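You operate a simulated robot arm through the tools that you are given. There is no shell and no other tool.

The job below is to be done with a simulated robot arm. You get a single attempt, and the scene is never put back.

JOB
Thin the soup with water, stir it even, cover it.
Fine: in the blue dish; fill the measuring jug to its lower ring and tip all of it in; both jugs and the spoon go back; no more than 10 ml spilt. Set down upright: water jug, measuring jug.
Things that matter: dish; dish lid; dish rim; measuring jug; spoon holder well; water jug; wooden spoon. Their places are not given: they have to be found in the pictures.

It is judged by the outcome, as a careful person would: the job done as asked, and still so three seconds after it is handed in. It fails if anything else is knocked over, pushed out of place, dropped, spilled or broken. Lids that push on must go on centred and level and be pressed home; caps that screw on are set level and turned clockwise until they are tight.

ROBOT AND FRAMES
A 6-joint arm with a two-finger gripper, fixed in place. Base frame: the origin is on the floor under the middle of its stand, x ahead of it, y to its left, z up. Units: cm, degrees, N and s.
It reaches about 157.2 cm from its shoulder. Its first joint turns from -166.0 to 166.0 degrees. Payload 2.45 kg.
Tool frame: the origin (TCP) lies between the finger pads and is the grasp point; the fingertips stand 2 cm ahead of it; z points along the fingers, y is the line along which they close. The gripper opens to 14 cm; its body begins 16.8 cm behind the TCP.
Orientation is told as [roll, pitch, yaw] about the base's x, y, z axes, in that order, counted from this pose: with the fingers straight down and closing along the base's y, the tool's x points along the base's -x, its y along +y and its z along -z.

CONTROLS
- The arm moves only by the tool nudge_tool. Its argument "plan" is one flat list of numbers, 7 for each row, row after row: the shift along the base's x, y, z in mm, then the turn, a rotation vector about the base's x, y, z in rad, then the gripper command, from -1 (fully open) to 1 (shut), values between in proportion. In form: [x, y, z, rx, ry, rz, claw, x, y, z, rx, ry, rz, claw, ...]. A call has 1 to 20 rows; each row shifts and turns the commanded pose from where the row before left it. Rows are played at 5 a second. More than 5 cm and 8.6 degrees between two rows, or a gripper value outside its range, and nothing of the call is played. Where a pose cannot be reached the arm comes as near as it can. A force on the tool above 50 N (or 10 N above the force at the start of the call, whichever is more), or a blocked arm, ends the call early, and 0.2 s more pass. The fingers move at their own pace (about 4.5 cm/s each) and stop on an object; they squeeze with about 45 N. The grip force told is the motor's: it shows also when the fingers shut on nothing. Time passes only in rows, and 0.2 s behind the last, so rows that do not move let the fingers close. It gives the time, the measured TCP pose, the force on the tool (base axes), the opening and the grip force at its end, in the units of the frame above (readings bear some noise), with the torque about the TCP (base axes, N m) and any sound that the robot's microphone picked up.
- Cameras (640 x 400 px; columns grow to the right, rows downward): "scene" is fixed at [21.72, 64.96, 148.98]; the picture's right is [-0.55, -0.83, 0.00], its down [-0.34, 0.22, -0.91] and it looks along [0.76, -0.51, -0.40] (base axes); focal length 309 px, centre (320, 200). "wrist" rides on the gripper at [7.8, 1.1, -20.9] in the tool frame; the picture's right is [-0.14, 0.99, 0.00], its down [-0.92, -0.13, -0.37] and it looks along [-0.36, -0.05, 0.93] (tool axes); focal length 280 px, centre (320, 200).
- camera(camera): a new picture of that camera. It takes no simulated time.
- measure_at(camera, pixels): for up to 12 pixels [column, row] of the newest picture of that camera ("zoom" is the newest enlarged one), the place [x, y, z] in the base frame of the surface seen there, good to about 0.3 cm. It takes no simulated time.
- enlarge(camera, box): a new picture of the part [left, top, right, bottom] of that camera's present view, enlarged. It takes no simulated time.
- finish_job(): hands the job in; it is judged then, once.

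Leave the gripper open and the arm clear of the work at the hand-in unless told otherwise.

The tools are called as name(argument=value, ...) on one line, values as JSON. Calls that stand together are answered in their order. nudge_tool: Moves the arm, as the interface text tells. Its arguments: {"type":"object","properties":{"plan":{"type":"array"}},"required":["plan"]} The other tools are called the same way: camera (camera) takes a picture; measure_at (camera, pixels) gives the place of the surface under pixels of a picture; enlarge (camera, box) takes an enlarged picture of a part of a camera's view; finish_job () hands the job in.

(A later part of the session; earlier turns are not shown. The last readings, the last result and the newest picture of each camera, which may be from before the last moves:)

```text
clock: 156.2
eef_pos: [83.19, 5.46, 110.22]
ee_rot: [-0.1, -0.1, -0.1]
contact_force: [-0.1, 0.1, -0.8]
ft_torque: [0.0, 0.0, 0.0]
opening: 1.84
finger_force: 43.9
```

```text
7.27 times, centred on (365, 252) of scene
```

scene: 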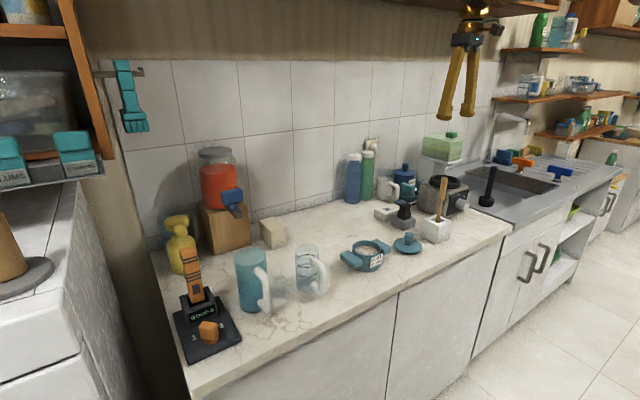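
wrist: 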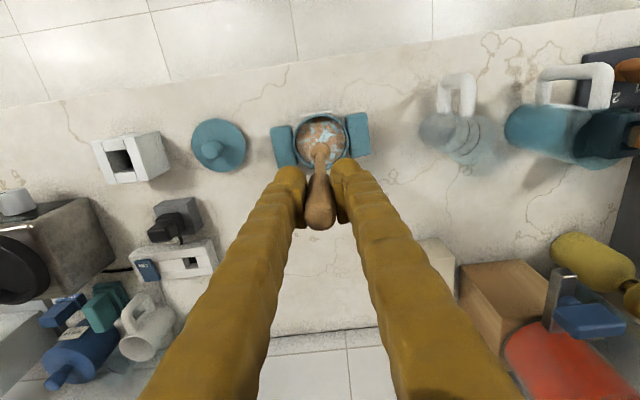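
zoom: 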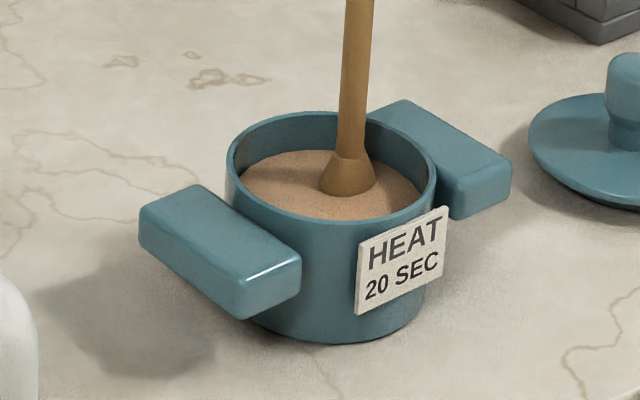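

It looks even now. I'll add one and a half more turns for good measure, then return the spoon to the dish centre.

nudge_tool(plan=[6.59, 6.59, 0, 0, 0, 0, 1, 2.41, 9, 0, 0, 0, 0, 1, -2.41, 9, 0, 0, 0, 0, 1, -6.59, 6.59, 0, 0, 0, 0, 1, -9, 2.41, 0, 0, 0, 0, 1, -9, -2.41, 0, 0, 0, 0, 1, -6.59, -6.59, 0, 0, 0, 0, 1, -2.41, -9, 0, 0, 0, 0, 1, 2.41, -9, 0, 0, 0, 0, 1, 6.59, -6.59, 0, 0, 0, 0, 1, 9, -2.41, 0, 0, 0, 0, 1, 9, 2.41, 0, 0, 0, 0, 1, 6.59, 6.59, 0, 0, 0, 0, 1, 2.41, 9, 0, 0, 0, 0, 1, -2.41, 9, 0, 0, 0, 0, 1, -6.59, 6.59, 0, 0, 0, 0, 1, -9, 2.41, 0, 0, 0, 0, 1, -9, -2.41, 0, 0, 0, 0, 1, 4.5, -7.8, 0, 0, 0, 0, 1, 4.5, -7.8, 0, 0, 0, 0, 1])

enlarge(camera="wrist", box=[255, 85, 385, 225])

enlarge(camera="scene", box=[330, 225, 400, 280])

```text
clock: 160.4
eef_pos: [82.62, 7.02, 110.26]
ee_rot: [-0.2, 0.1, -0.1]
contact_force: [0.0, 0.6, 0.3]
ft_torque: [0.02, -0.01, -0.02]
opening: 1.83
finger_force: 44.0
```

```text
2.86 times, centred on (320, 155) of wrist
```

zoom: 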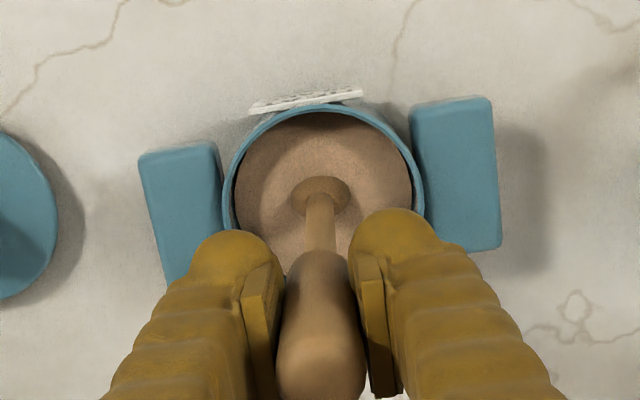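

```text
7.27 times, centred on (365, 252) of scene
```

zoom: 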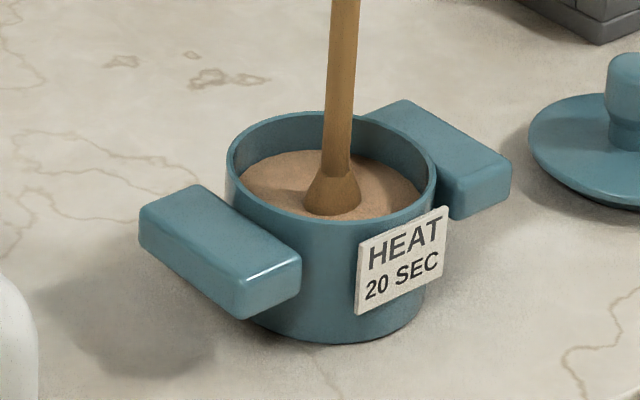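

The soup is uniform. I'll lift the spoon slowly, letting it drip over the dish for a moment.

nudge_tool(plan=[0, 0, 4, 0, 0, 0, 1, 0, 0, 8, 0, 0, 0, 1, 0, 0, 8, 0, 0, 0, 1, 0, 0, 8, 0, 0, 0, 1, 0, 0, 8, 0, 0, 0, 1, 0, 0, 10, 0, 0, 0, 1, 0, 0, 4, 0, 0, 0, 1, 0, 0, 0, 0, 0, 0, 1, 0, 0, 0, 0, 0, 0, 1, 0, 0, 0, 0, 0, 0, 1, 0, 0, 0, 0, 0, 0, 1, 0, 0, 0, 0, 0, 0, 1, 0, 0, 0, 0, 0, 0, 1, 0, 0, 0, 0, 0, 0, 1, 0, 0, 8, 0, 0, 0, 1, 0, 0, 14, 0, 0, 0, 1, 0, 0, 14, 0, 0, 0, 1, 0, 0, 11, 0, 0, 0, 1, 0, 0, 5, 0, 0, 0, 1, 0, 0, 0, 0, 0, 0, 1])

enlarge(camera="scene", box=[310, 170, 430, 290])

enlarge(camera="wrist", box=[255, 85, 385, 240])

```text
clock: 164.6
eef_pos: [82.26, 6.99, 120.34]
ee_rot: [-0.2, 0.1, -0.1]
contact_force: [-0.3, 0.5, -0.2]
ft_torque: [0.01, 0.01, 0.01]
opening: 1.86
finger_force: 44.3
```

```text
3.33 times, centred on (370, 230) of scene
```

zoom: 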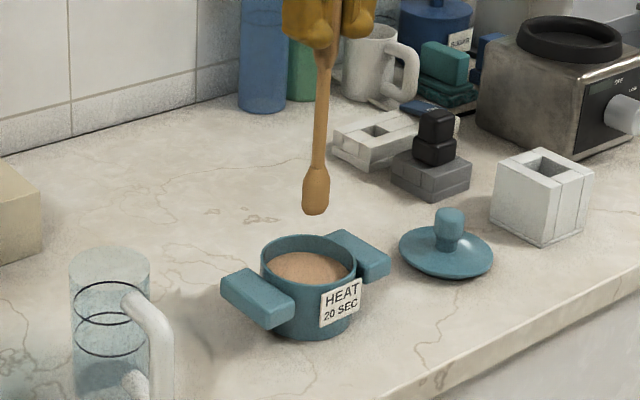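

```text
2.58 times, centred on (320, 162) of wrist
```

zoom: 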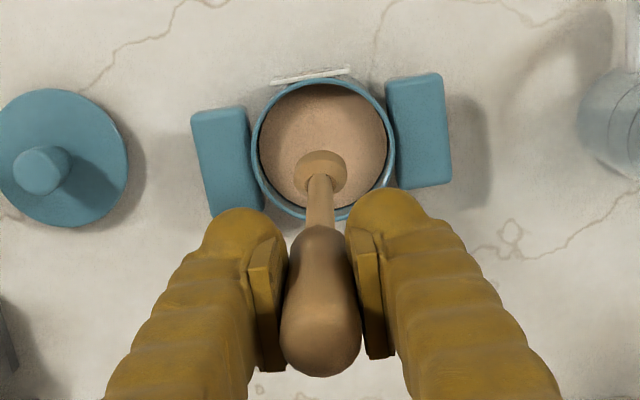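

No drips. I'll carry the spoon back over the holder by exactly the reverse shift (-16.5, -322.5 mm).

nudge_tool(plan=[0, -6, 0, 0, 0, 0, 1, -1, -16, 0, 0, 0, 0, 1, -1, -30, 0, 0, 0, 0, 1, -2, -40, 0, 0, 0, 0, 1, -2, -40, 0, 0, 0, 0, 1, -2, -40, 0, 0, 0, 0, 1, -2, -40, 0, 0, 0, 0, 1, -2, -40, 0, 0, 0, 0, 1, -2, -35, 0, 0, 0, 0, 1, -1.5, -25, 0, 0, 0, 0, 1, -1, -10.5, 0, 0, 0, 0, 1, 0, 0, 0, 0, 0, 0, 1, 0, 0, 0, 0, 0, 0, 1])

enlarge(camera="wrist", box=[285, 110, 365, 240])

enlarge(camera="scene", box=[390, 110, 500, 250])

```text
clock: 167.4
eef_pos: [81.0, -25.23, 120.41]
ee_rot: [-0.3, 0.0, -0.1]
contact_force: [-0.2, 0.0, -1.1]
ft_torque: [0.0, 0.0, 0.0]
opening: 1.82
finger_force: 43.6
```

```text
3.08 times, centred on (325, 175) of wrist
```

zoom: 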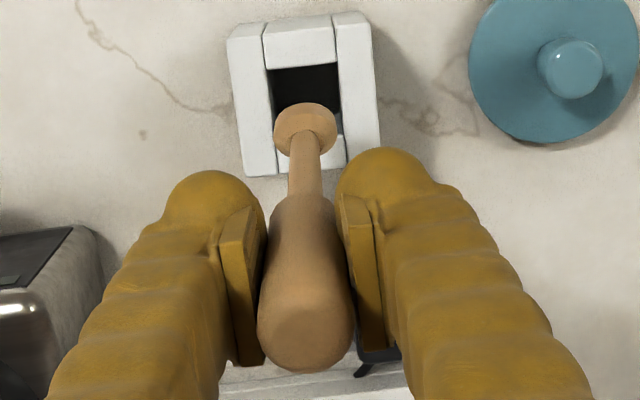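

```text
2.86 times, centred on (445, 180) of scene
```

zoom: 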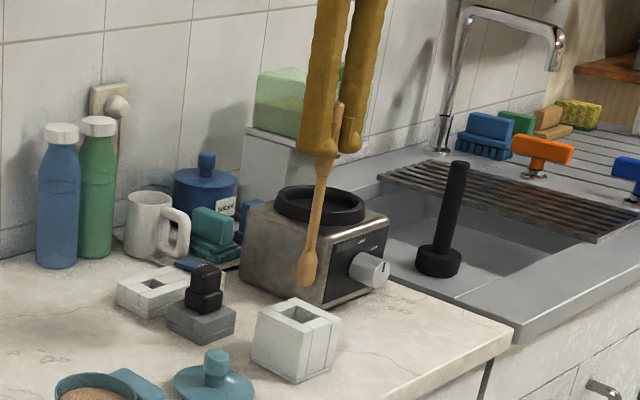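

The view matches the one right after lift-out. I'll lower the spoon straight into the well, slowing at the mouth and near the bottom.

nudge_tool(plan=[0, 0, -8, 0, 0, 0, 1, 0, 0, -12, 0, 0, 0, 1, 0, 0, -12, 0, 0, 0, 1, 0, 0, -8, 0, 0, 0, 1, 0, 0, -8, 0, 0, 0, 1, 0, 0, -8, 0, 0, 0, 1, 0, 0, -8, 0, 0, 0, 1, 0, 0, -8, 0, 0, 0, 1, 0, 0, -8, 0, 0, 0, 1, 0, 0, -8, 0, 0, 0, 1, 0, 0, -7, 0, 0, 0, 1, 0, 0, -6, 0, 0, 0, 1, 0, 0, -4, 0, 0, 0, 1, 0, 0, -3, 0, 0, 0, 1, 0, 0, 0, 0, 0, 0, 1])

enlarge(camera="scene", box=[390, 130, 500, 250])

enlarge(camera="wrist", box=[275, 100, 375, 240])

```text
clock: 170.6
eef_pos: [80.86, -25.4, 109.61]
ee_rot: [-0.3, 0.0, -0.1]
contact_force: [-0.1, -0.2, 0.0]
ft_torque: [0.03, -0.02, 0.0]
opening: 1.83
finger_force: 43.7
```

```text
3.33 times, centred on (445, 190) of scene
```

zoom: 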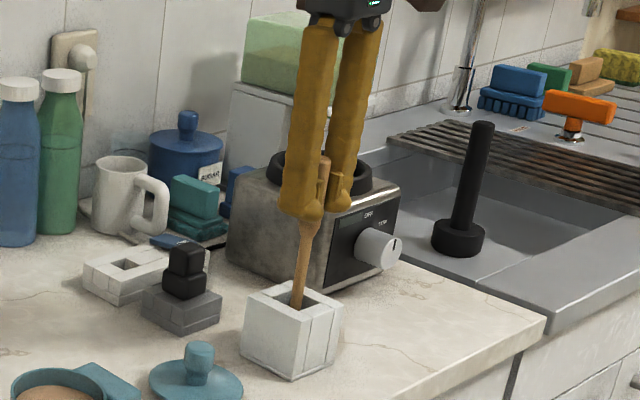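

```text
2.86 times, centred on (325, 170) of wrist
```

zoom: 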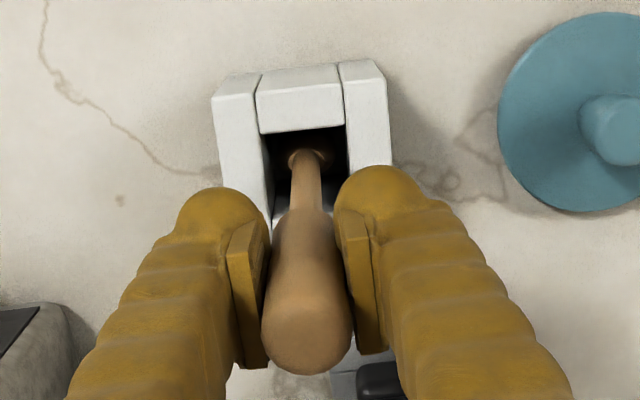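

2 mm to go. I'll lower it and check for contact.

nudge_tool(plan=[0, 0, -1, 0, 0, 0, 1, 0, 0, -1, 0, 0, 0, 1, 0, 0, 0, 0, 0, 0, 1])

```text
clock: 171.4
eef_pos: [80.91, -25.25, 109.43]
ee_rot: [-0.1, 0.0, -0.1]
contact_force: [-0.2, -0.3, 0.7]
ft_torque: [0.0, 0.0, -0.03]
opening: 1.85
finger_force: 43.9
```

It's at its original height. I'll open the fingers, wait, and check that the spoon stands before rising.

nudge_tool(plan=[0, 0, 0, 0, 0, 0, 0.6, 0, 0, 0, 0, 0, 0, 0.3, 0, 0, 0, 0, 0, 0, 0, 0, 0, 0, 0, 0, 0, -0.3, 0, 0, 0, 0, 0, 0, -0.3, 0, 0, 0, 0, 0, 0, -0.3])

camera(camera="wrist")

enlarge(camera="scene", box=[390, 130, 500, 250])

```text
clock: 172.8
eef_pos: [80.95, -25.27, 109.53]
ee_rot: [-0.3, 0.0, -0.1]
contact_force: [-0.4, 0.3, -0.1]
ft_torque: [0.02, -0.02, -0.03]
opening: 9.08
finger_force: 0.0
```

```text
taken
```

wrist: 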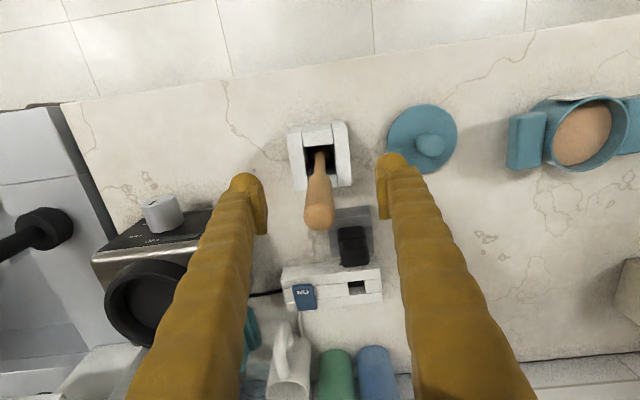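

```text
3.33 times, centred on (445, 190) of scene
```

zoom: 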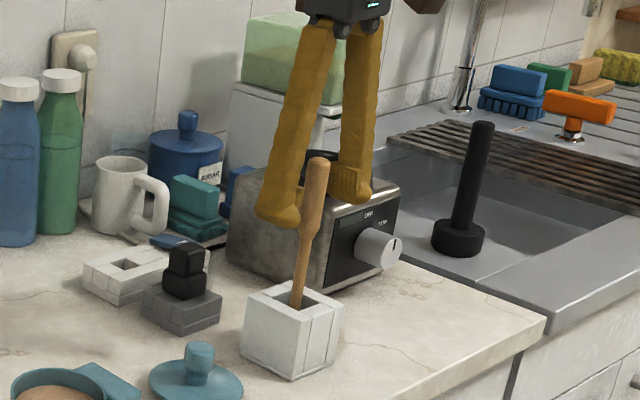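

The spoon stands exactly as it did at the start. Now I'll rise and move above the lid, knob near (81.5, -11.0).

nudge_tool(plan=[0, 0, 20, 0, 0, 0, -0.3, 0, 0, 40, 0, 0, 0, -0.3, 0, 0, 40, 0, 0, 0, -0.3, 0, 0, 30, 0, 0, 0, -0.3, 1, 20, 0, 0, 0, 0, -0.1, 1, 35, 0, 0, 0, 0, 0, 2, 40, 0, 0, 0, 0, 0.1, 1, 30, 0, 0, 0, 0, 0.1, 0.5, 17, 0, 0, 0, 0, 0.1, 0, 0, 0, 0, 0, 0, 0.1, 0, 0, 0, 0, 0, 0, 0.1])

camera(camera="wrist")

camera(camera="scene")

```text
clock: 175.2
eef_pos: [81.32, -11.07, 122.43]
ee_rot: [-0.2, 0.0, -0.1]
contact_force: [0.0, -0.1, -0.2]
ft_torque: [-0.02, 0.03, 0.02]
opening: 6.29
finger_force: 0.0
```

```text
taken
```

wrist: 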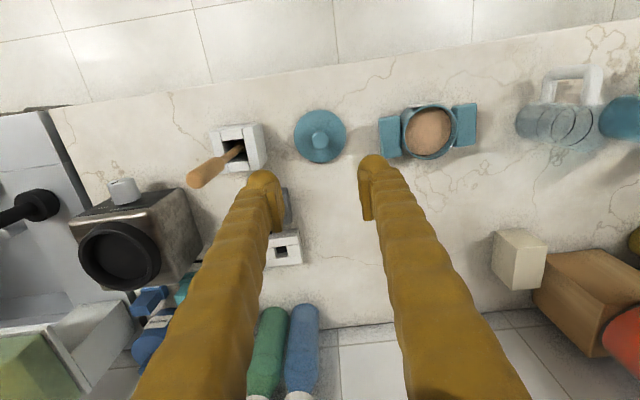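

```text
taken
```

scene: 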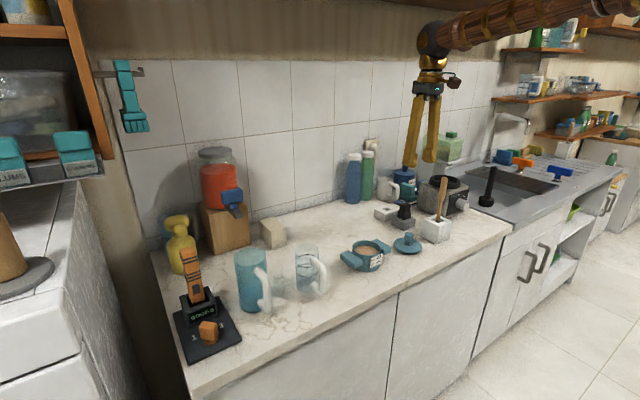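

Now I'll measure the lid's edge and knob from above, plus the dish rim in the same view, so the relative shift between them is consistent.

enlarge(camera="wrist", box=[285, 100, 355, 170])

measure_at(camera="zoom", pixels=[[320, 190], [320, 155], [320, 225], [275, 190], [365, 190], [176, 200], [468, 180], [315, 50], [330, 322], [215, 290], [430, 275], [225, 90]])

```text
5.71 times, centred on (320, 135) of wrist
```

zoom: 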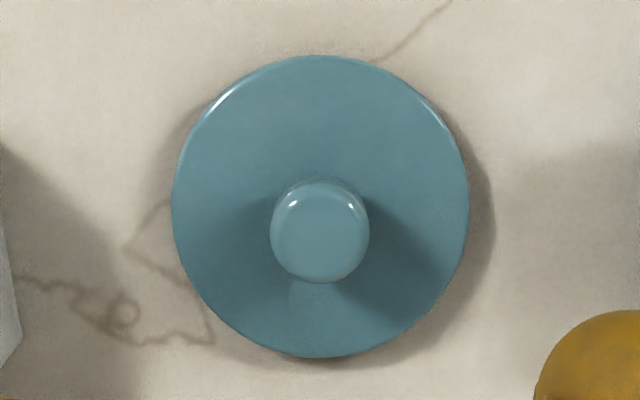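

```text
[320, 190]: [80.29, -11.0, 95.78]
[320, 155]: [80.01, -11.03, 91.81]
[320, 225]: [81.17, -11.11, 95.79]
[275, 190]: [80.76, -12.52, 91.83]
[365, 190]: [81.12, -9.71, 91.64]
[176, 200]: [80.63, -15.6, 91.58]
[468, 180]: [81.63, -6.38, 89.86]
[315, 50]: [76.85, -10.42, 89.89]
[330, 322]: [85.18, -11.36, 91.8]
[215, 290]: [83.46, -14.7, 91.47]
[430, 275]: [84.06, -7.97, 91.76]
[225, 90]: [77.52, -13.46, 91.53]
```

The knob sits straight below the tool, at about (81.45, -11.07) by the projection check. I'll lower to z≈94.5 with the fingers around the knob.

nudge_tool(plan=[1, 0, -20, 0, 0, 0, 0.1, 0, 0, -40, 0, 0, 0, 0.1, 0, 0, -45, 0, 0, 0, 0.1, 0, 0, -45, 0, 0, 0, 0.1, 0, 0, -40, 0, 0, 0, 0.1, 0, 0, -30, 0, 0, 0, 0.1, 0, 0, -25, 0, 0, 0, 0.1, 0, 0, -15, 0, 0, 0, 0.1, 0, 0, -10, 0, 0, 0, 0.1, 0, 0, -6, 0, 0, 0, 0.1, 0, 0, -3, 0, 0, 0, 0.1, 0, 0, 0, 0, 0, 0, 0.1])

camera(camera="wrist")

enlarge(camera="scene", box=[360, 190, 460, 280])

```text
clock: 177.8
eef_pos: [81.36, -10.97, 94.61]
ee_rot: [0.0, -0.1, -0.1]
contact_force: [-0.4, -0.6, -0.2]
ft_torque: [0.01, 0.01, 0.04]
opening: 6.28
finger_force: 0.1
```

```text
taken
```

wrist: 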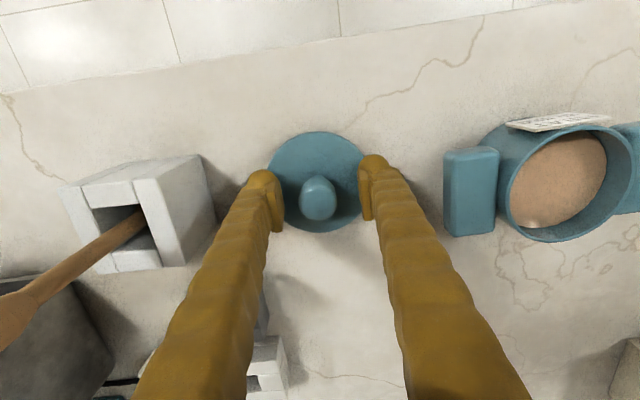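

```text
4.44 times, centred on (410, 235) of scene
```

zoom: 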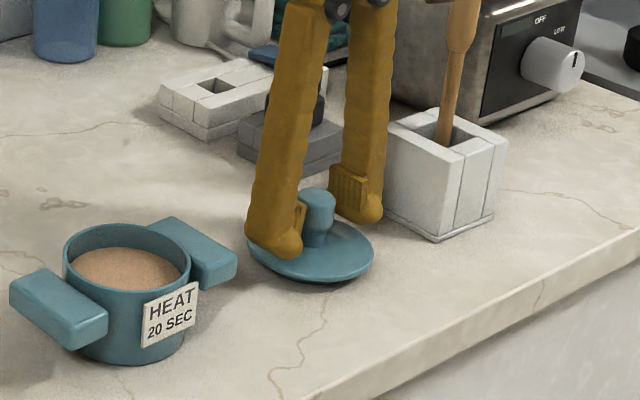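

The knob is centred. Closing on it.

nudge_tool(plan=[0, 0, 0, 0, 0, 0, 0.4, 0, 0, 0, 0, 0, 0, 0.6, 0, 0, 0, 0, 0, 0, 0.8, 0, 0, 0, 0, 0, 0, 1, 0, 0, 0, 0, 0, 0, 1, 0, 0, 0, 0, 0, 0, 1])

enlarge(camera="wrist", box=[250, 110, 390, 250])

```text
clock: 179.2
eef_pos: [81.36, -11.09, 94.54]
ee_rot: [-0.2, -0.1, 0.0]
contact_force: [-1.1, -0.1, -0.7]
ft_torque: [0.02, 0.0, 0.02]
opening: 2.57
finger_force: 44.8
```

```text
2.86 times, centred on (320, 180) of wrist
```

zoom: 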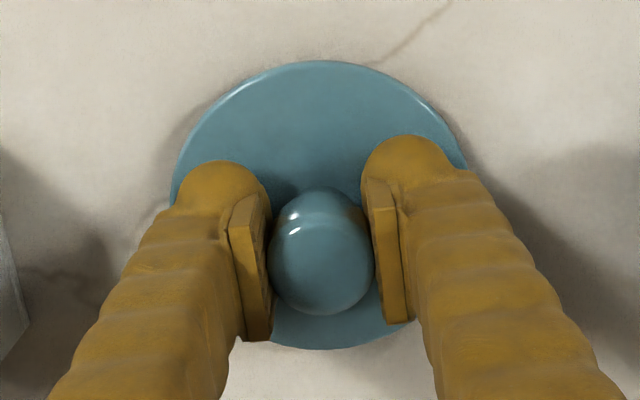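

Gripped at 2.57 cm, 45 N. I'll lift the lid straight up 10 cm.

nudge_tool(plan=[0, 0, 3, 0, 0, 0, 1, 0, 0, 8, 0, 0, 0, 1, 0, 0, 14, 0, 0, 0, 1, 0, 0, 18, 0, 0, 0, 1, 0, 0, 20, 0, 0, 0, 1, 0, 0, 18, 0, 0, 0, 1, 0, 0, 12, 0, 0, 0, 1, 0, 0, 7, 0, 0, 0, 1, 0, 0, 0, 0, 0, 0, 1, 0, 0, 0, 0, 0, 0, 1])

enlarge(camera="wrist", box=[250, 110, 390, 250])

enlarge(camera="scene", box=[340, 160, 470, 280])

```text
clock: 181.4
eef_pos: [81.42, -11.1, 104.61]
ee_rot: [-0.2, 0.0, 0.0]
contact_force: [0.5, 0.4, -1.1]
ft_torque: [0.02, 0.0, 0.0]
opening: 2.59
finger_force: 44.9
```

```text
2.86 times, centred on (320, 180) of wrist
```

zoom: 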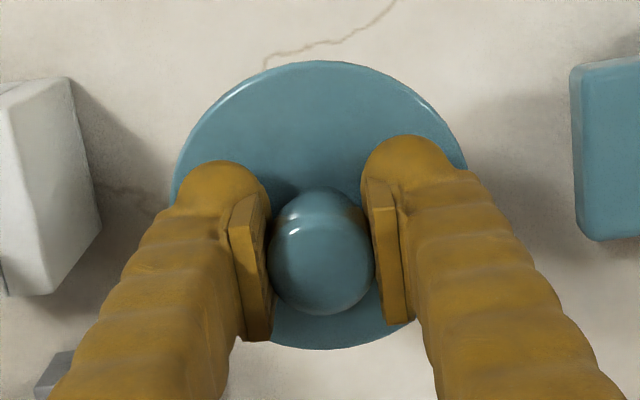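

```text
3.33 times, centred on (405, 220) of scene
```

zoom: 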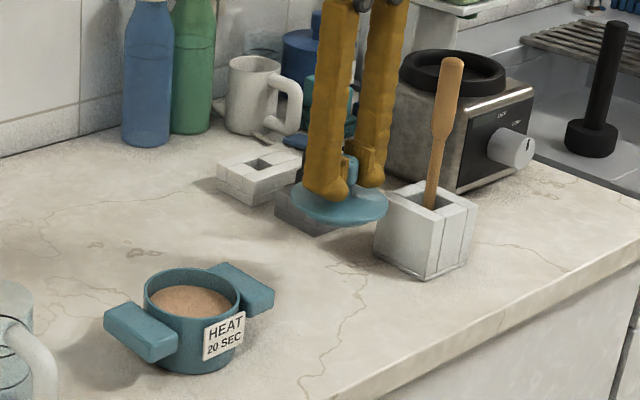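

The lid hangs level. I'll carry it over the dish centre with a shift of (+11.7, +182.2) mm.

nudge_tool(plan=[0.7, 8, 0, 0, 0, 0, 1, 1, 18, 0, 0, 0, 0, 1, 2, 28, 0, 0, 0, 0, 1, 2, 35, 0, 0, 0, 0, 1, 2, 35, 0, 0, 0, 0, 1, 2, 28, 0, 0, 0, 0, 1, 1, 18, 0, 0, 0, 0, 1, 1, 9, 0, 0, 0, 0, 1, 0, 3.2, 0, 0, 0, 0, 1, 0, 0, 0, 0, 0, 0, 1, 0, 0, 0, 0, 0, 0, 1])

enlarge(camera="wrist", box=[230, 90, 410, 250])

enlarge(camera="scene", box=[320, 190, 420, 290])

```text
clock: 183.8
eef_pos: [82.55, 7.11, 104.58]
ee_rot: [-0.2, 0.0, -0.2]
contact_force: [-1.1, 0.0, -0.6]
ft_torque: [0.01, -0.02, 0.07]
opening: 2.57
finger_force: 45.3
```

```text
2.50 times, centred on (320, 170) of wrist
```

zoom: 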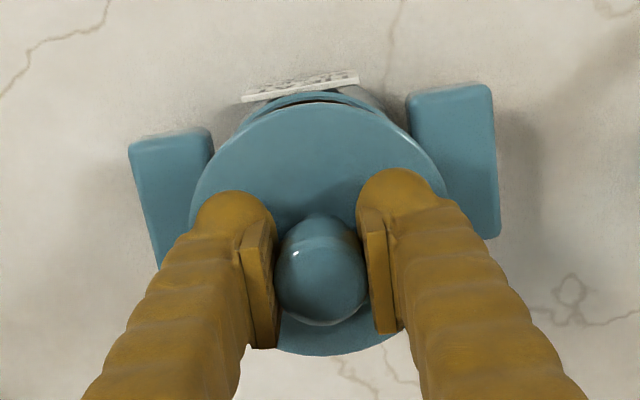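

```text
4.00 times, centred on (370, 240) of scene
```

zoom: 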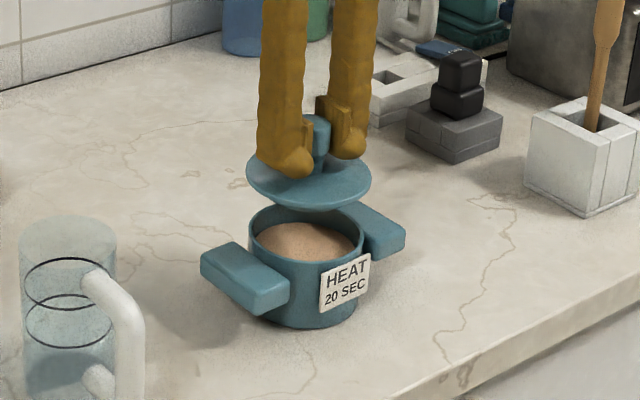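

Lid and dish look aligned. I'll lower to just above the rim, with the plug about 0.5 cm above it, and check closely.

nudge_tool(plan=[0, 0, -6, 0, 0, 0, 1, 0, 0, -10, 0, 0, 0, 1, 0, 0, -10, 0, 0, 0, 1, 0, 0, -6, 0, 0, 0, 1, 0, 0, -2, 0, 0, 0, 1, 0, 0, 0, 0, 0, 0, 1, 0, 0, 0, 0, 0, 0, 1])

enlarge(camera="scene", box=[335, 215, 405, 280])

enlarge(camera="wrist", box=[240, 90, 400, 240])

```text
clock: 185.4
eef_pos: [82.63, 7.06, 101.2]
ee_rot: [-0.2, 0.1, 0.0]
contact_force: [0.7, -0.8, -0.5]
ft_torque: [0.03, 0.02, 0.0]
opening: 2.57
finger_force: 45.2
```

```text
6.15 times, centred on (370, 248) of scene
```

zoom: 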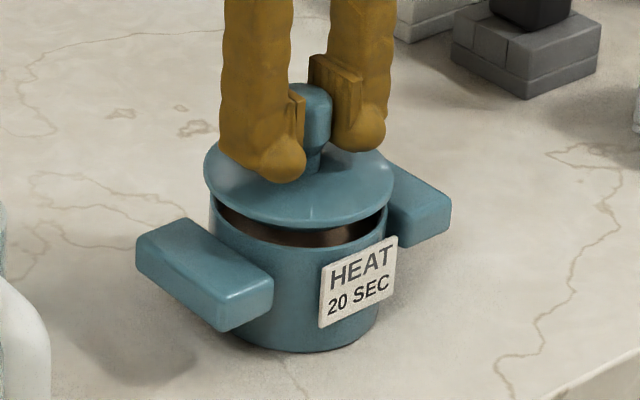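

```text
2.67 times, centred on (320, 165) of wrist
```

zoom: 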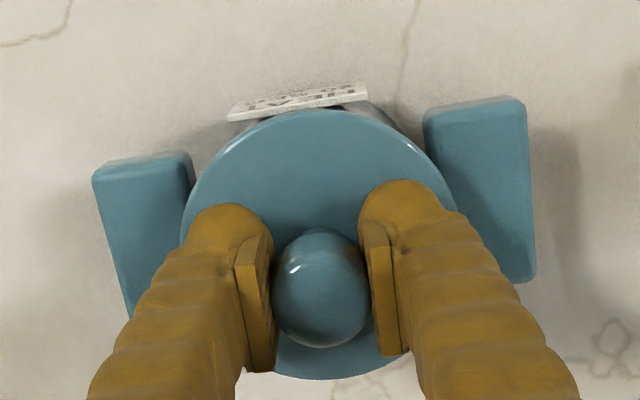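

Aligned to about 1 mm. I'll lower slowly into the rim, watching the force.

nudge_tool(plan=[0, 0, -2, 0, 0, 0, 1, 0, 0, -2, 0, 0, 0, 1, 0, 0, -2, 0, 0, 0, 1, 0, 0, -2, 0, 0, 0, 1, 0, 0, 0, 0, 0, 0, 1])

enlarge(camera="scene", box=[335, 215, 405, 280])

```text
clock: 186.6
eef_pos: [82.63, 7.15, 100.33]
ee_rot: [-0.2, 0.0, -0.1]
contact_force: [-0.1, 0.1, -1.1]
ft_torque: [-0.01, 0.01, 0.01]
opening: 2.56
finger_force: 45.2
```

```text
6.15 times, centred on (370, 248) of scene
```

zoom: 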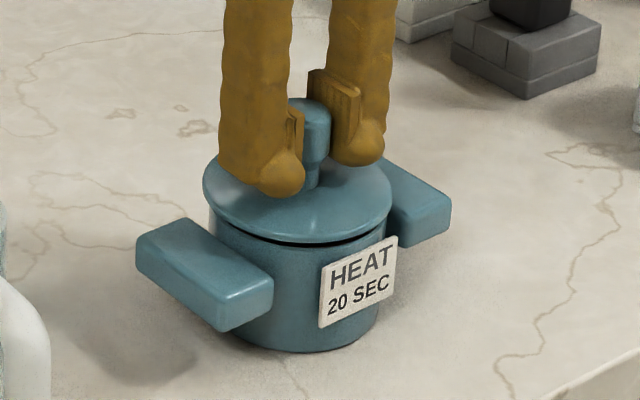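

No contact yet and the gap is closing evenly. I'll continue in 1.5 mm steps.

nudge_tool(plan=[0, 0, -1.5, 0, 0, 0, 1, 0, 0, -1.5, 0, 0, 0, 1, 0, 0, -1.5, 0, 0, 0, 1, 0, 0, 0, 0, 0, 0, 1])

enlarge(camera="scene", box=[335, 215, 405, 280])

```text
clock: 187.6
eef_pos: [82.56, 7.02, 99.94]
ee_rot: [-0.1, 0.0, 0.0]
contact_force: [0.4, -0.2, -0.4]
ft_torque: [0.01, -0.02, 0.0]
opening: 2.55
finger_force: 44.8
```

```text
6.15 times, centred on (370, 248) of scene
```

zoom: 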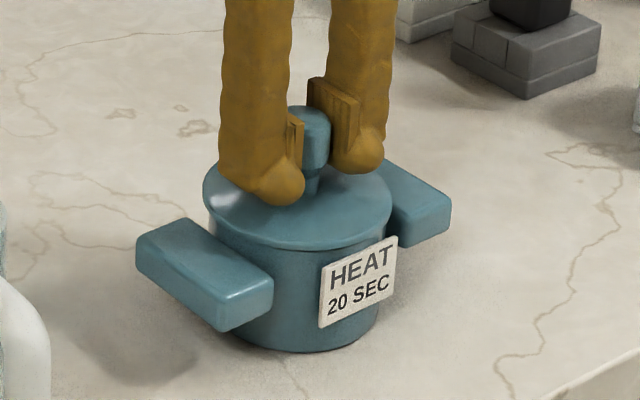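

The gap looks closed with no force yet. I'll keep lowering in small steps until the rim pushes back.

nudge_tool(plan=[0, 0, -0.7, 0, 0, 0, 1, 0, 0, -0.7, 0, 0, 0, 1, 0, 0, 0, 0, 0, 0, 1])

```text
clock: 188.4
eef_pos: [82.69, 7.09, 99.74]
ee_rot: [-0.2, -0.1, -0.1]
contact_force: [0.1, -0.4, -0.8]
ft_torque: [0.01, -0.02, 0.0]
opening: 2.58
finger_force: 44.5
```

nudge_tool(plan=[0, 0, -0.7, 0, 0, 0, 1, 0, 0, -0.7, 0, 0, 0, 1, 0, 0, 0, 0, 0, 0, 1])

enlarge(camera="scene", box=[335, 215, 405, 280])

```text
clock: 189.2
eef_pos: [82.64, 7.16, 99.52]
ee_rot: [-0.2, -0.1, -0.1]
contact_force: [0.3, 0.1, -1.6]
ft_torque: [-0.03, -0.02, 0.01]
opening: 2.55
finger_force: 45.4
```

```text
6.15 times, centred on (370, 248) of scene
```

zoom: 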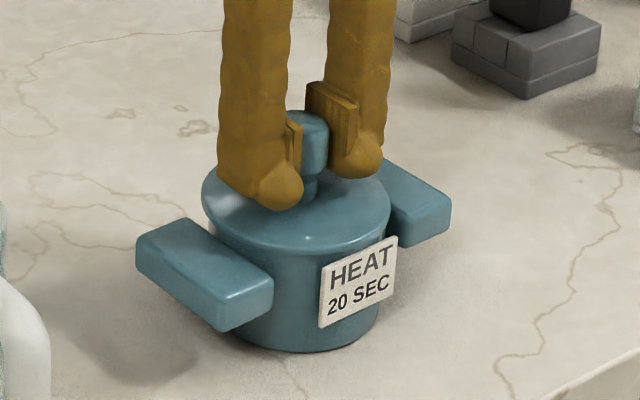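

Still free. Continuing down in small steps.

nudge_tool(plan=[0, 0, -0.8, 0, 0, 0, 1, 0, 0, -0.8, 0, 0, 0, 1, 0, 0, 0, 0, 0, 0, 1])

```text
clock: 190.0
eef_pos: [82.7, 7.13, 99.57]
ee_rot: [-0.2, -0.2, -0.2]
contact_force: [-6.4, -1.0, 26.3]
ft_torque: [0.01, 0.39, 0.18]
opening: 2.57
finger_force: 45.0
```

Contact now: 26 N up, with -6.4 N in x, which suggests the lid sits a touch too far toward +x. Let me look at it.

enlarge(camera="scene", box=[340, 220, 395, 270])

enlarge(camera="wrist", box=[240, 90, 400, 240])

```text
8.00 times, centred on (368, 245) of scene
```

zoom: 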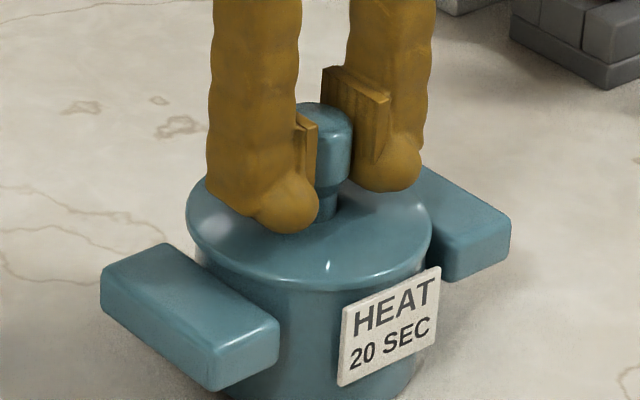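

```text
2.67 times, centred on (320, 165) of wrist
```

zoom: 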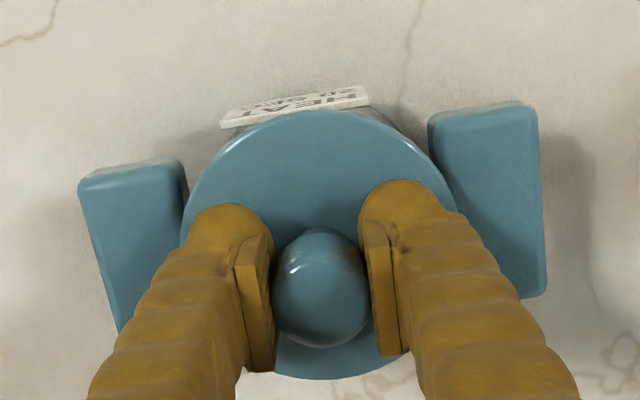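

The TCP height of 99.55 matches the computed seated height, so the plug is in. I'll ease x by -0.7 mm to relieve the side load and read the force.

nudge_tool(plan=[-0.7, 0, 0, 0, 0, 0, 1, 0, 0, 0, 0, 0, 0, 1])

```text
clock: 190.6
eef_pos: [82.76, 7.03, 99.73]
ee_rot: [-0.2, -0.1, -0.1]
contact_force: [8.3, 2.0, 29.3]
ft_torque: [0.05, -0.3, 0.17]
opening: 2.57
finger_force: 45.2
```

The side load flipped sign, so the balance point is halfway. I'll move back 0.35 mm and press down a little more.

nudge_tool(plan=[0.35, 0, 0, 0, 0, 0, 1, 0, 0, -0.4, 0, 0, 0, 1, 0, 0, 0, 0, 0, 0, 1])

```text
clock: 191.4
eef_pos: [82.64, 7.09, 99.39]
ee_rot: [-0.1, 0.0, -0.1]
contact_force: [4.8, 0.6, 37.5]
ft_torque: [-0.01, -0.25, 0.2]
opening: 2.57
finger_force: 44.6
```

37 N with small side load. I'll press a bit further toward the limit and listen for a click.

nudge_tool(plan=[0, 0, -0.4, 0, 0, 0, 1, 0, 0, 0, 0, 0, 0, 1, 0, 0, 0, 0, 0, 0, 1])

enlarge(camera="scene", box=[340, 220, 395, 270])

```text
clock: 192.2
eef_pos: [82.5, 7.11, 99.48]
ee_rot: [-0.2, 0.1, -0.2]
contact_force: [5.1, -1.9, 36.3]
ft_torque: [-0.01, -0.2, 0.21]
opening: 2.57
finger_force: 45.1
```

```text
8.00 times, centred on (368, 245) of scene
```

zoom: 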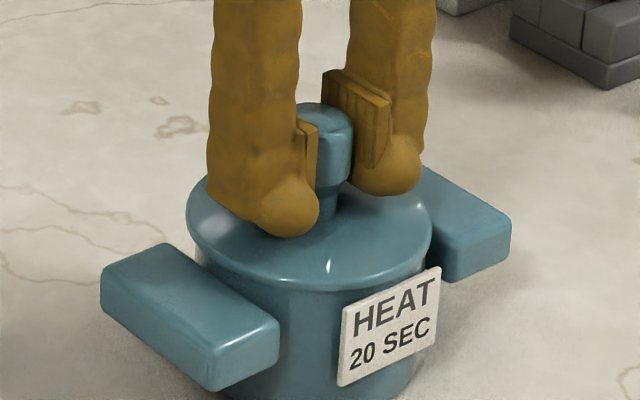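

The force plateaus near 36 N while the fingertips slip slightly on the knob, so the lid isn't moving further this way. I'll relieve the load, open, rise, and check that the lid is level and centred.

nudge_tool(plan=[0, 0, 0.8, 0, 0, 0, 1, 0, 0, 0, 0, 0, 0, 0.7, 0, 0, 0, 0, 0, 0, 0.4, 0, 0, 0, 0, 0, 0, 0.1, 0, 0, 0, 0, 0, 0, 0.1, 0, 0, 10, 0, 0, 0, 0.1, 0, 0, 25, 0, 0, 0, 0.1, 0, 0, 40, 0, 0, 0, 0.1, 0, 0, 40, 0, 0, 0, 0.1, 0, 0, 40, 0, 0, 0, 0.1, 0, 0, 0, 0, 0, 0, 0.1, 0, 0, 0, 0, 0, 0, 0.1])

enlarge(camera="wrist", box=[265, 90, 375, 190])

enlarge(camera="scene", box=[340, 220, 395, 270])

```text
clock: 194.8
eef_pos: [82.71, 7.02, 114.92]
ee_rot: [-0.3, 0.0, -0.2]
contact_force: [-0.1, -0.1, -0.1]
ft_torque: [0.0, 0.02, 0.02]
opening: 6.33
finger_force: 0.0
```

```text
4.00 times, centred on (320, 140) of wrist
```

zoom: 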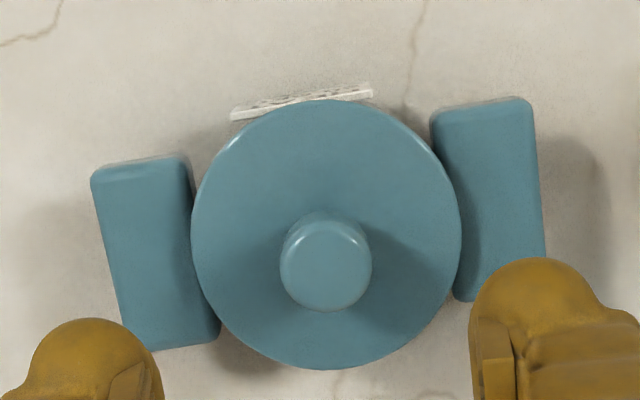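

```text
8.00 times, centred on (368, 245) of scene
```

zoom: 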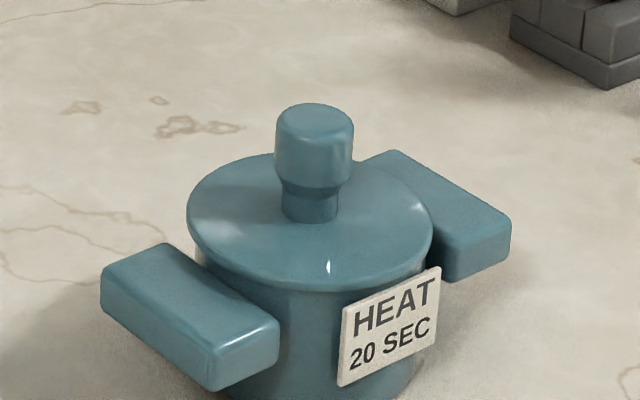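

The lid sits on the dish and looks level and centred. I'll measure the disc height around its edge.

measure_at(camera="zoom", pixels=[[194, 215], [427, 225], [310, 282], [265, 160], [370, 170], [225, 265], [400, 265], [210, 185], [315, 112], [280, 120], [350, 120], [310, 218]])

enlarge(camera="wrist", box=[265, 90, 375, 190])

measure_at(camera="zoom", pixels=[[197, 220], [457, 225], [325, 105], [325, 365], [230, 135], [420, 140], [225, 320], [425, 325], [326, 262], [326, 240], [150, 250], [490, 200]])

```text
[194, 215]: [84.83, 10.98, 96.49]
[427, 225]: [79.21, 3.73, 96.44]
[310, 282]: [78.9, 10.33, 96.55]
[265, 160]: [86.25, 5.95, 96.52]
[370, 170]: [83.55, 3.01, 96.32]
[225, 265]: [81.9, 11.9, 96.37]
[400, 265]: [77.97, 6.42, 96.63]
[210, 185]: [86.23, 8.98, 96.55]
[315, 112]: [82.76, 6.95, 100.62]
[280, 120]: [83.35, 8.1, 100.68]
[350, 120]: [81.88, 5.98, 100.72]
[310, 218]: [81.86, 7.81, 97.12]
```

```text
4.00 times, centred on (320, 140) of wrist
```

zoom: 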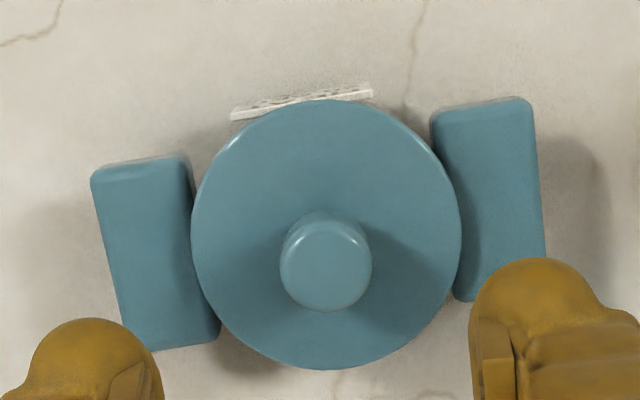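

```text
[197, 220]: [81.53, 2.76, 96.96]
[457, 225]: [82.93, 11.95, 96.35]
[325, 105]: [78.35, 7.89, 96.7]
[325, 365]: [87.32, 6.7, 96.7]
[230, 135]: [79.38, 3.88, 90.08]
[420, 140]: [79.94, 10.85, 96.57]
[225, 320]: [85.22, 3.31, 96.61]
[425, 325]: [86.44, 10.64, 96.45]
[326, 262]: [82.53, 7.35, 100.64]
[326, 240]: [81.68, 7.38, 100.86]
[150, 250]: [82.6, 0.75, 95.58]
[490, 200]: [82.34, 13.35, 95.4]
```

The disc edge is at z≈96.5 all round, level, about one disc thickness above the 96.1–96.2 rim. To be sure it's home, I'll close the fingers and press straight down on the knob top, first positioning just above it.

nudge_tool(plan=[0.5, 1, 0, 0, 0, 0, 0.5, 0, 0, 0, 0, 0, 0, 1, 0, 0, 0, 0, 0, 0, 1, 0, 0, 0, 0, 0, 0, 1, 0, 0, -30, 0, 0, 0, 1, 0, 0, -40, 0, 0, 0, 1, 0, 0, -30, 0, 0, 0, 1, 0, 0, -12, 0, 0, 0, 1, 0, 0, 0, 0, 0, 0, 1])

enlarge(camera="scene", box=[330, 190, 410, 270])

enlarge(camera="wrist", box=[250, 90, 390, 240])

```text
clock: 196.8
eef_pos: [82.82, 7.21, 103.73]
ee_rot: [-0.2, -0.1, 0.0]
contact_force: [0.0, 0.6, 0.2]
ft_torque: [0.03, -0.04, 0.0]
opening: 0.01
finger_force: 30.0
```

```text
5.00 times, centred on (370, 230) of scene
```

zoom: 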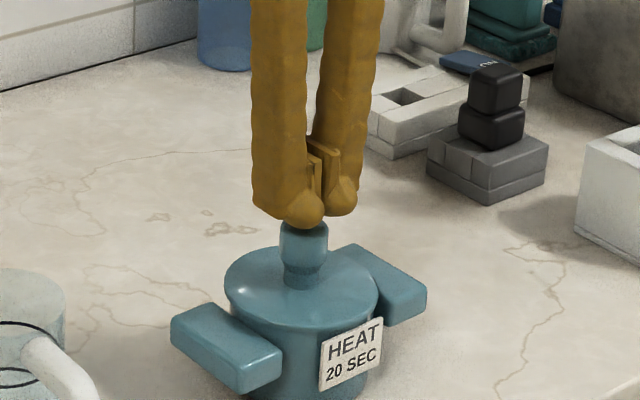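

```text
2.67 times, centred on (320, 165) of wrist
```

zoom: 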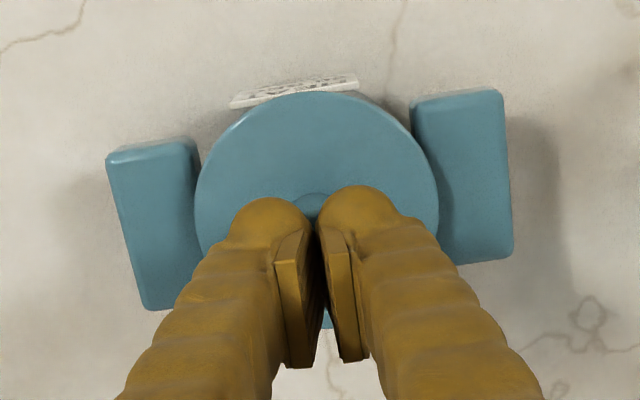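

The closed fingertips are just above the knob top. I'll lower in small steps until contact.

nudge_tool(plan=[0, 0, -4, 0, 0, 0, 1, 0, 0, -2, 0, 0, 0, 1, 0, 0, -1, 0, 0, 0, 1, 0, 0, 0, 0, 0, 0, 1])

```text
clock: 197.8
eef_pos: [82.71, 7.33, 103.02]
ee_rot: [-0.2, 0.0, -0.1]
contact_force: [0.1, 0.4, 0.3]
ft_torque: [0.0, -0.01, 0.01]
opening: 0.0
finger_force: 29.6
```

nudge_tool(plan=[0, 0, -1, 0, 0, 0, 1, 0, 0, -1, 0, 0, 0, 1, 0, 0, -1, 0, 0, 0, 1, 0, 0, 0, 0, 0, 0, 1])

```text
clock: 198.8
eef_pos: [82.64, 7.19, 102.76]
ee_rot: [-0.2, 0.2, -0.2]
contact_force: [-2.5, 1.9, 15.5]
ft_torque: [0.08, 0.08, 0.03]
opening: 0.61
finger_force: 29.3
```

Contact at 15 N, but the knob is wedging the two fingertips apart. I'll rise 1 cm and shift 13.3 mm in -y so a single fingertip is centred on the knob, then press with that.

nudge_tool(plan=[0, 0, 3, 0, 0, 0, 1, 0, 0, 8, 0, 0, 0, 1, 0, -7, 0, 0, 0, 0, 1, 0.5, -6.3, 0, 0, 0, 0, 1, 0, 0, 0, 0, 0, 0, 1, 0, 0, -4, 0, 0, 0, 1, 0, 0, -3, 0, 0, 0, 1, 0, 0, 0, 0, 0, 0, 1])

enlarge(camera="wrist", box=[250, 90, 390, 240])

enlarge(camera="scene", box=[330, 190, 410, 270])

```text
clock: 200.6
eef_pos: [82.69, 5.9, 103.09]
ee_rot: [-0.2, 0.0, -0.1]
contact_force: [0.1, 0.2, -0.1]
ft_torque: [-0.01, -0.02, 0.03]
opening: 0.0
finger_force: 29.5
```

```text
2.67 times, centred on (320, 165) of wrist
```

zoom: 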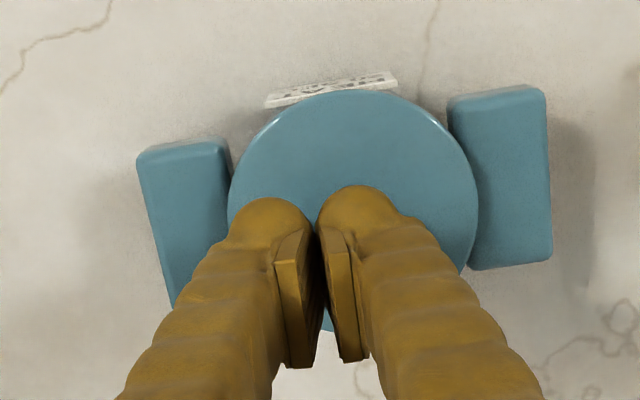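

```text
5.00 times, centred on (370, 230) of scene
```

zoom: 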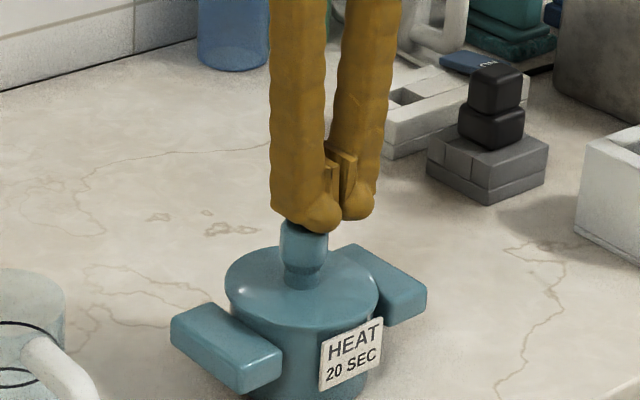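

The +y finger's end is over the knob. I'll press down in small steps.

nudge_tool(plan=[0, 0, -1, 0, 0, 0, 1, 0, 0, -1, 0, 0, 0, 1, 0, 0, -1, 0, 0, 0, 1, 0, 0, 0, 0, 0, 0, 1])

```text
clock: 201.6
eef_pos: [82.63, 5.84, 102.69]
ee_rot: [-0.2, -0.1, -0.1]
contact_force: [-1.0, -1.1, 3.3]
ft_torque: [0.03, 0.01, 0.01]
opening: 0.02
finger_force: 29.9
```

nudge_tool(plan=[0, 0, -0.6, 0, 0, 0, 1, 0, 0, -0.6, 0, 0, 0, 1, 0, 0, 0, 0, 0, 0, 1])

```text
clock: 202.4
eef_pos: [82.81, 5.83, 102.85]
ee_rot: [-0.1, 0.1, -0.1]
contact_force: [-4.4, -2.5, 20.7]
ft_torque: [0.12, 0.09, 0.07]
opening: 0.01
finger_force: 29.6
```

20 N, firm. I'll press on to about 45 N.

nudge_tool(plan=[0, 0, -0.6, 0, 0, 0, 1, 0, 0, -0.6, 0, 0, 0, 1, 0, 0, -0.4, 0, 0, 0, 1, 0, 0, 0, 0, 0, 0, 1, 0, 0, 0, 0, 0, 0, 1])

enlarge(camera="scene", box=[330, 190, 410, 270])

```text
clock: 203.2
eef_pos: [82.65, 5.88, 102.82]
ee_rot: [-0.2, -0.2, 0.0]
contact_force: [-1.8, -0.7, 12.5]
ft_torque: [0.1, 0.07, 0.07]
opening: 0.01
finger_force: 29.2
stopped in row 3: the force on the tool passed its limit at 52 N (the readings are from after the stop); the commanded pose is now the measured one
```

```text
5.00 times, centred on (370, 230) of scene
```

zoom: 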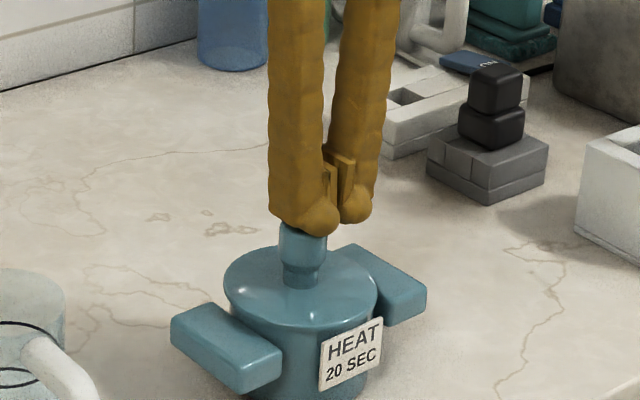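

It reached 52 N with no movement of the lid, so it's home. I'll rise straight up, open, and check.

nudge_tool(plan=[0, 0, 5, 0, 0, 0, 1, 0, 0, 15, 0, 0, 0, 1, 0, 0, 30, 0, 0, 0, 1, 0, 0, 40, 0, 0, 0, 0.5, 0, 0, 40, 0, 0, 0, 0, 0, 0, 40, 0, 0, 0, -0.5, 0, 0, 40, 0, 0, 0, -1, 0, 0, 30, 0, 0, 0, -1, 0, 0, 0, 0, 0, 0, -1, 0, 0, 0, 0, 0, 0, -1])

camera(camera="wrist")

camera(camera="scene")

enlarge(camera="scene", box=[340, 220, 395, 270])

measure_at(camera="zoom", pixels=[[194, 215], [427, 225], [310, 282], [265, 160], [370, 170], [225, 265], [400, 265], [210, 185], [315, 112], [280, 120], [350, 120], [310, 218]])

```text
clock: 205.3
eef_pos: [82.6, 6.04, 126.69]
ee_rot: [-0.3, -0.2, -0.1]
contact_force: [-0.5, 1.5, -0.2]
ft_torque: [0.02, 0.04, 0.01]
opening: 13.78
finger_force: 0.1
```

```text
taken
```

wrist: 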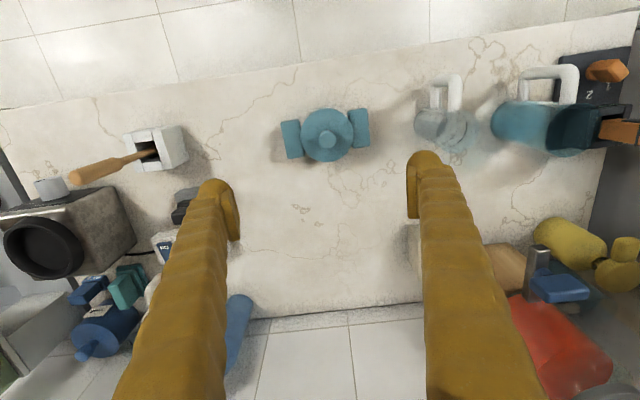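

```text
taken
```

scene: 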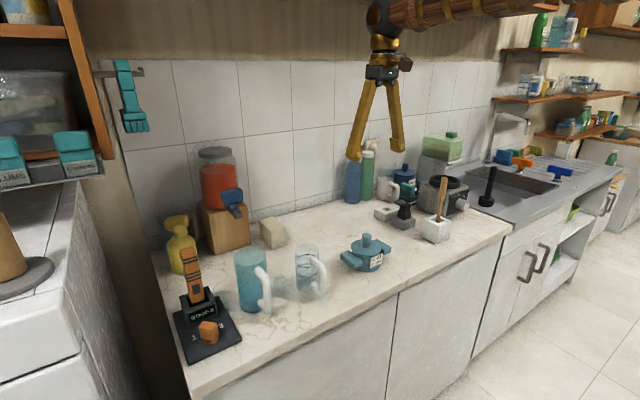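

```text
8.00 times, centred on (368, 245) of scene
```

zoom: 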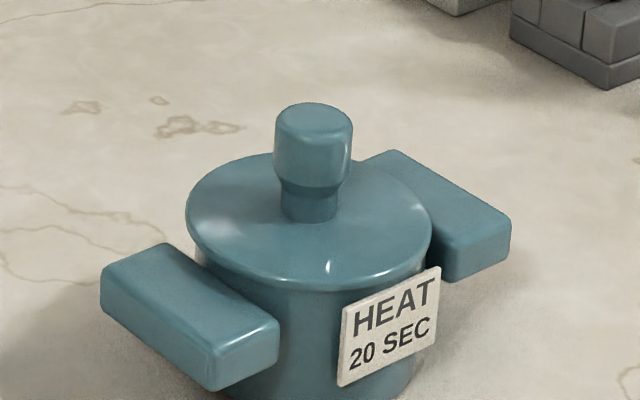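

```text
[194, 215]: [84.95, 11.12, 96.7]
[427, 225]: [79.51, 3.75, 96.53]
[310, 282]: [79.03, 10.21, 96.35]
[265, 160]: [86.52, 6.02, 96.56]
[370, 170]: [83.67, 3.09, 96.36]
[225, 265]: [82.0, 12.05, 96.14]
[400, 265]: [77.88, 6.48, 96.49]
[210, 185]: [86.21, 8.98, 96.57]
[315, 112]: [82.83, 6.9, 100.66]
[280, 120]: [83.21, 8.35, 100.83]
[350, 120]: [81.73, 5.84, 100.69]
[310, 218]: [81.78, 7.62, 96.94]
```

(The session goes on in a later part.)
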